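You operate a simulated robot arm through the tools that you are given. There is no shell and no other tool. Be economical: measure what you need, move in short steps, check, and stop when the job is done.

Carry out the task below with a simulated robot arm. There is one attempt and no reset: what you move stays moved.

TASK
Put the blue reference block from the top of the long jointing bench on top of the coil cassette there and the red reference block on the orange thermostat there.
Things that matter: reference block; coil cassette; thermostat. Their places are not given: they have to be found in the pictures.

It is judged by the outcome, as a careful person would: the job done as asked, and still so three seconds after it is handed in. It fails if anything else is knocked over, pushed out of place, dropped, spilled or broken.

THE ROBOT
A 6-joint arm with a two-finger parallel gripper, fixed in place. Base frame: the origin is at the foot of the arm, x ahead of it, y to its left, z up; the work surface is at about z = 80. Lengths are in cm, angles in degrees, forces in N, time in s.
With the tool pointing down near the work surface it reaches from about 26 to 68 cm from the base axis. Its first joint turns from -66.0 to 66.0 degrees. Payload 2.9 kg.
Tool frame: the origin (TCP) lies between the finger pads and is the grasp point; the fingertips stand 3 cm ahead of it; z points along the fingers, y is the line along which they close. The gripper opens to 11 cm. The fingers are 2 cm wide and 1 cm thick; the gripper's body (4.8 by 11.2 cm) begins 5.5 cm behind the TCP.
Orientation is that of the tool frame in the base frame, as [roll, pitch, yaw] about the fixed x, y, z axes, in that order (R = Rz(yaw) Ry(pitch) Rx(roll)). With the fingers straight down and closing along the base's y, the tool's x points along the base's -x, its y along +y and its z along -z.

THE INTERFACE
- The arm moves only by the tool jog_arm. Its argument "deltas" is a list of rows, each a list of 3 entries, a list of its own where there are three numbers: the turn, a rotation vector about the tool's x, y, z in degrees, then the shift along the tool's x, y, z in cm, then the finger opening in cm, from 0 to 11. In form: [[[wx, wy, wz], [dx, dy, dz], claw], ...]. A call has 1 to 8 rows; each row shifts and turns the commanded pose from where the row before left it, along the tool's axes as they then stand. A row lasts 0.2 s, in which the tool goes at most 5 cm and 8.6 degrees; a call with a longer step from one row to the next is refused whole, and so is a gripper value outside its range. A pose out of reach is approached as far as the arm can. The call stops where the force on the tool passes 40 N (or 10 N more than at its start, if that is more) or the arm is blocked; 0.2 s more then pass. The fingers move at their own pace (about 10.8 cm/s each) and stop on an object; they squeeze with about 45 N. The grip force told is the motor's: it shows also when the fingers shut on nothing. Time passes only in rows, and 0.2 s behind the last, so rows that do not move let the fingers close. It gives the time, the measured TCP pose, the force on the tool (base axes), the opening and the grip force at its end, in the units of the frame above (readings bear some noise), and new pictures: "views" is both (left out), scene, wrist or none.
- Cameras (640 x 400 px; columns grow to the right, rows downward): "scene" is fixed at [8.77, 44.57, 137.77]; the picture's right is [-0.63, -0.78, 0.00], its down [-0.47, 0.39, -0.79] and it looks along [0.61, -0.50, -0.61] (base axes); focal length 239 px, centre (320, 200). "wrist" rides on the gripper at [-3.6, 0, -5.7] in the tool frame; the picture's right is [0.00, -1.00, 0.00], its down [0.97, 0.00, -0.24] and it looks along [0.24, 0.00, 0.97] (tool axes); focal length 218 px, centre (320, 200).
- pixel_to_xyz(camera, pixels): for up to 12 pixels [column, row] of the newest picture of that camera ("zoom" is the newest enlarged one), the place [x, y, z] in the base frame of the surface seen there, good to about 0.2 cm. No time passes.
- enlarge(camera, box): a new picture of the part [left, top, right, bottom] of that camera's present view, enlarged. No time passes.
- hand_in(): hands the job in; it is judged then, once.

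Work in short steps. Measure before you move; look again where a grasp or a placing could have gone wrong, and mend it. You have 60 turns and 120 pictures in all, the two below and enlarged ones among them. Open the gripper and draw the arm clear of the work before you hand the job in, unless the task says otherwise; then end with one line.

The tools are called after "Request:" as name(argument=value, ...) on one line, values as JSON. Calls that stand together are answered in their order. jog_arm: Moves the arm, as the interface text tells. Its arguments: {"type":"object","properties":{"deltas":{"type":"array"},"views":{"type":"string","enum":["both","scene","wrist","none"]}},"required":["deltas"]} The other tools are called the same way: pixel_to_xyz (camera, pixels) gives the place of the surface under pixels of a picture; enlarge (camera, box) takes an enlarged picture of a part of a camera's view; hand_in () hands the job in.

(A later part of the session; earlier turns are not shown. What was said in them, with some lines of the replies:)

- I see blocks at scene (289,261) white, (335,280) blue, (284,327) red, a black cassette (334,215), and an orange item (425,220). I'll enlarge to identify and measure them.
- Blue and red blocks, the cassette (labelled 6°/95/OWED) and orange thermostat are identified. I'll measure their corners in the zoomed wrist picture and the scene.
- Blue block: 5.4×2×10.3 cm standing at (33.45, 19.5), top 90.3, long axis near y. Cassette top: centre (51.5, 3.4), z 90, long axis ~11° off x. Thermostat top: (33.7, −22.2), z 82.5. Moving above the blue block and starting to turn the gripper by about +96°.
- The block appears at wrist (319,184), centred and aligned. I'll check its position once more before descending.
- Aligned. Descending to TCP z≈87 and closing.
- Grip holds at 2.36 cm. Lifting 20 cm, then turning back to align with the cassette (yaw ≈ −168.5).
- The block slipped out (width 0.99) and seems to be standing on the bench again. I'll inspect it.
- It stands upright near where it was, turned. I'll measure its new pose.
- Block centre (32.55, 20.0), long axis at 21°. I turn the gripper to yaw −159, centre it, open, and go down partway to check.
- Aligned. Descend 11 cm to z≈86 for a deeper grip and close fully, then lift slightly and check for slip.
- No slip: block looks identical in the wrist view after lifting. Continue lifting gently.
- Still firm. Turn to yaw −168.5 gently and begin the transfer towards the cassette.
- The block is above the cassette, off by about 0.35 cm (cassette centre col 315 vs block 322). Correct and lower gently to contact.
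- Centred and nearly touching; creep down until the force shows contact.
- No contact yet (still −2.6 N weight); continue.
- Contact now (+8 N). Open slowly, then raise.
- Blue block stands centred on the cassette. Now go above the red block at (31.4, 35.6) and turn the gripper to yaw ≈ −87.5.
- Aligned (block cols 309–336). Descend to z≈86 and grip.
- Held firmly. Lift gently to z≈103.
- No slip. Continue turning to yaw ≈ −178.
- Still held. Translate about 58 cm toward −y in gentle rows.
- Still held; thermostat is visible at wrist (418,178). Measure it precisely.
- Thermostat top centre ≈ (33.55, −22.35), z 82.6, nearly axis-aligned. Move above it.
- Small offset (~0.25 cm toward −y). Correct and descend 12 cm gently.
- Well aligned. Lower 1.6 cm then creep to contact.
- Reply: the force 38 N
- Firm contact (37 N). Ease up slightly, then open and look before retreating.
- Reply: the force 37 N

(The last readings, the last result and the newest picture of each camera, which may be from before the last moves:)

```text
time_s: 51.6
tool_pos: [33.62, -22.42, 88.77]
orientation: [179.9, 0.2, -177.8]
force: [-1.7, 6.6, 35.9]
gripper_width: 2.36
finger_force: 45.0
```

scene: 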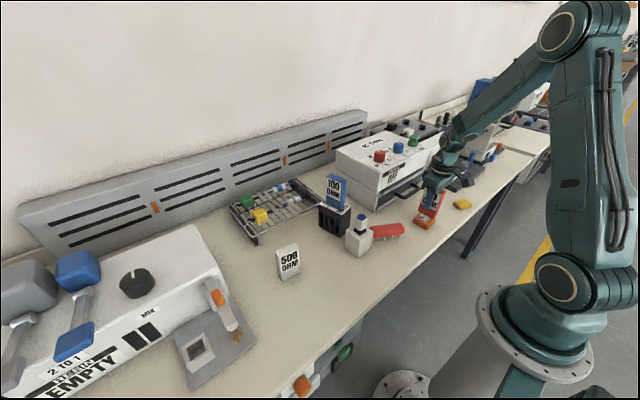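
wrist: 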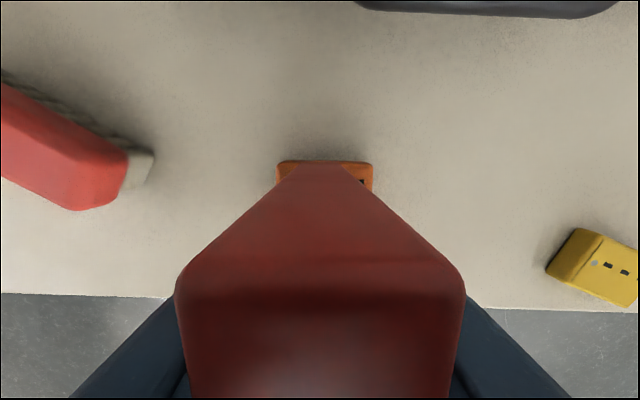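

Request:
jog_arm(deltas=[[[0, 0, 0], [0, 0, -0.05], 0], [[0, 0, 0], [0, 0, 0], 0]], views="wrist")

Request:
enlarge(camera="scene", box=[385, 160, 465, 240])

```text
time_s: 52.2
tool_pos: [33.68, -22.38, 88.68]
orientation: [180.0, 0.1, -177.9]
force: [-1.5, 8.8, 37.1]
gripper_width: 2.36
finger_force: 44.7
```

wrist: 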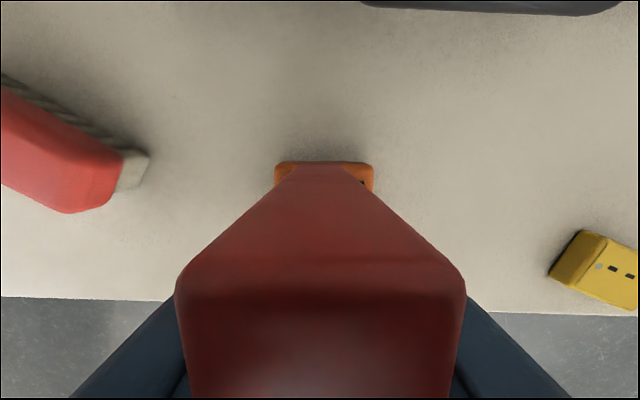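

```text
5.00 times, centred on (425, 200) of scene
```

zoom: 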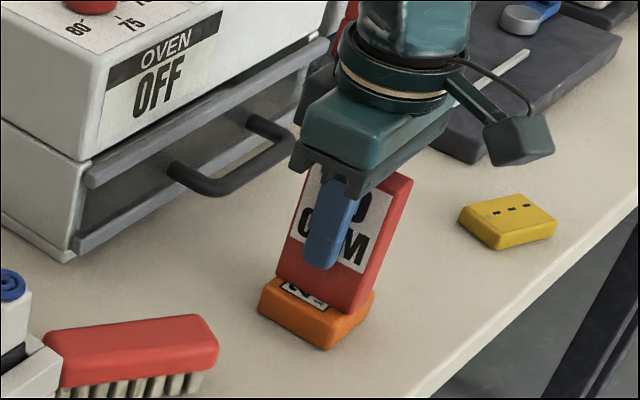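

It sits on the thermostat. Force persists; relieve a bit more.

Request:
jog_arm(deltas=[[[0, 0, 0], [0, 0, -0.1], 0], [[0, 0, 0], [0, 0, 0], 0]], views="none")

```text
time_s: 52.8
tool_pos: [33.57, -22.36, 88.78]
orientation: [180.0, -0.1, -177.9]
force: [2.0, 7.4, 18.8]
gripper_width: 2.38
finger_force: 44.2
```

Request:
jog_arm(deltas=[[[0, 0, 0], [0, 0, -0.06], 0], [[0, 0, 0], [0, 0, 0], 0]], views="none")

```text
time_s: 53.4
tool_pos: [33.57, -22.34, 88.74]
orientation: [180.0, -0.2, -178.0]
force: [0.4, -0.3, -2.4]
gripper_width: 2.38
finger_force: 44.9
```

Just lifted off contact. Creep 0.05 down and release.

Request:
jog_arm(deltas=[[[0, 0, 0], [0, 0, 0.05], 0], [[0, 0, 0], [0, 0, 0], 0]], views="none")

Request:
jog_arm(deltas=[[[0, 0, 0], [0, 0, 0], 2.6], [[0, 0, 0], [0, 0, 0], 3], [[0, 0, 0], [0, 0, 0], 4.5], [[0, 0, 0], [0, 0, 0], 4.5]], views="both")

```text
time_s: 54.0
tool_pos: [33.53, -22.41, 88.94]
orientation: [-180.0, 0.0, -177.9]
force: [-0.3, 0.7, -1.9]
gripper_width: 2.37
finger_force: 45.5
```

```text
time_s: 55.0
tool_pos: [33.6, -22.29, 88.88]
orientation: [-179.9, 0.0, -177.9]
force: [0.0, 0.1, 0.5]
gripper_width: 4.51
finger_force: 0.2
```

scene: 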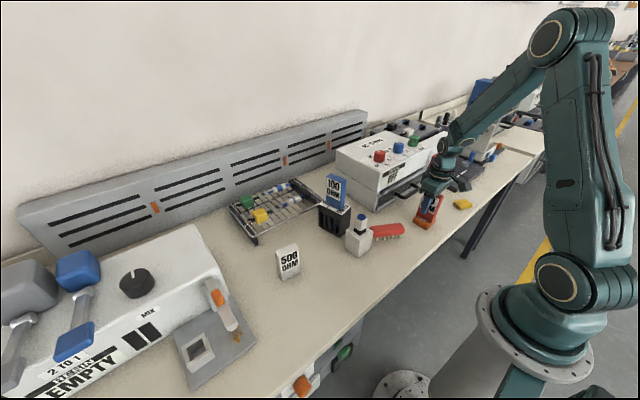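
wrist: 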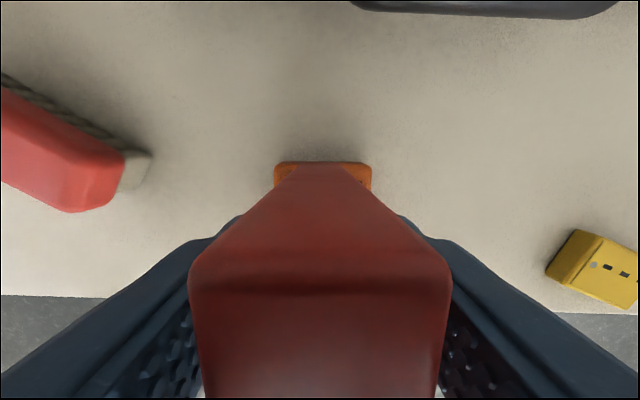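

Released, block standing. Retreat straight up and check.

Request:
jog_arm(deltas=[[[0, 0, 0], [0, 0, -1.5], 4.5], [[0, 0, 0], [0, 0, -3], 4.5], [[0, 0, 0], [0, 0, -4], 5], [[0, 0, 0], [0, 0, -5], 6], [[0, 0, 0], [0, 0, -5], 8], [[0, 0, 0], [0, 0, -5], 11], [[0, 0, 0], [0, 0, -3], 11], [[0, 0, 0], [0, 0, 0], 11]], views="both")

Request:
enlarge(camera="scene", box=[300, 150, 480, 270])

```text
time_s: 56.8
tool_pos: [33.52, -22.4, 115.75]
orientation: [180.0, 0.0, -177.9]
force: [-0.1, 0.5, -0.3]
gripper_width: 11.0
finger_force: 0.1
```

scene: 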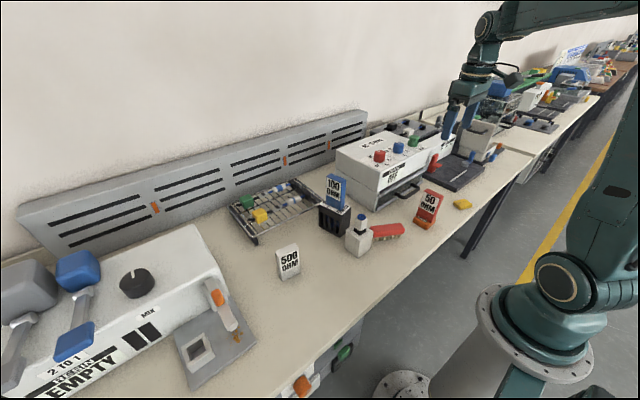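
wrist: 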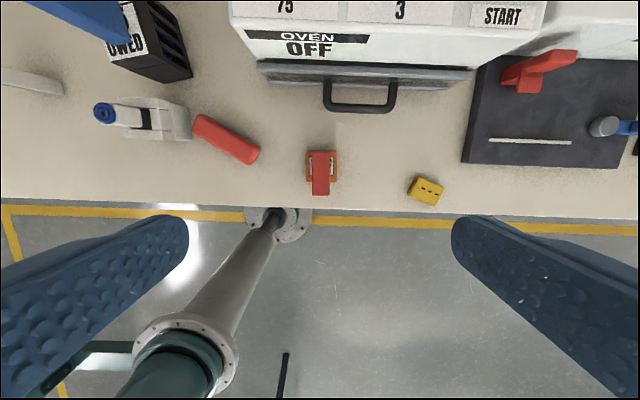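

```text
3.33 times, centred on (390, 210) of scene
```

zoom: 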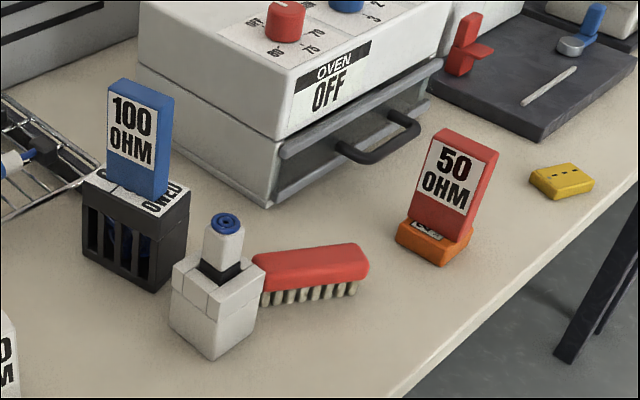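

Both blocks stand on their targets, the gripper is open and clear, and the other items look undisturbed. Handing in.

Request:
hand_in()

```text
The job is handed in.
```

The blue block is standing on the coil cassette and the red block on the orange thermostat; on the first try the blue block slipped from the gripper and dropped back onto the bench, landing upright, and nothing else looked disturbed.
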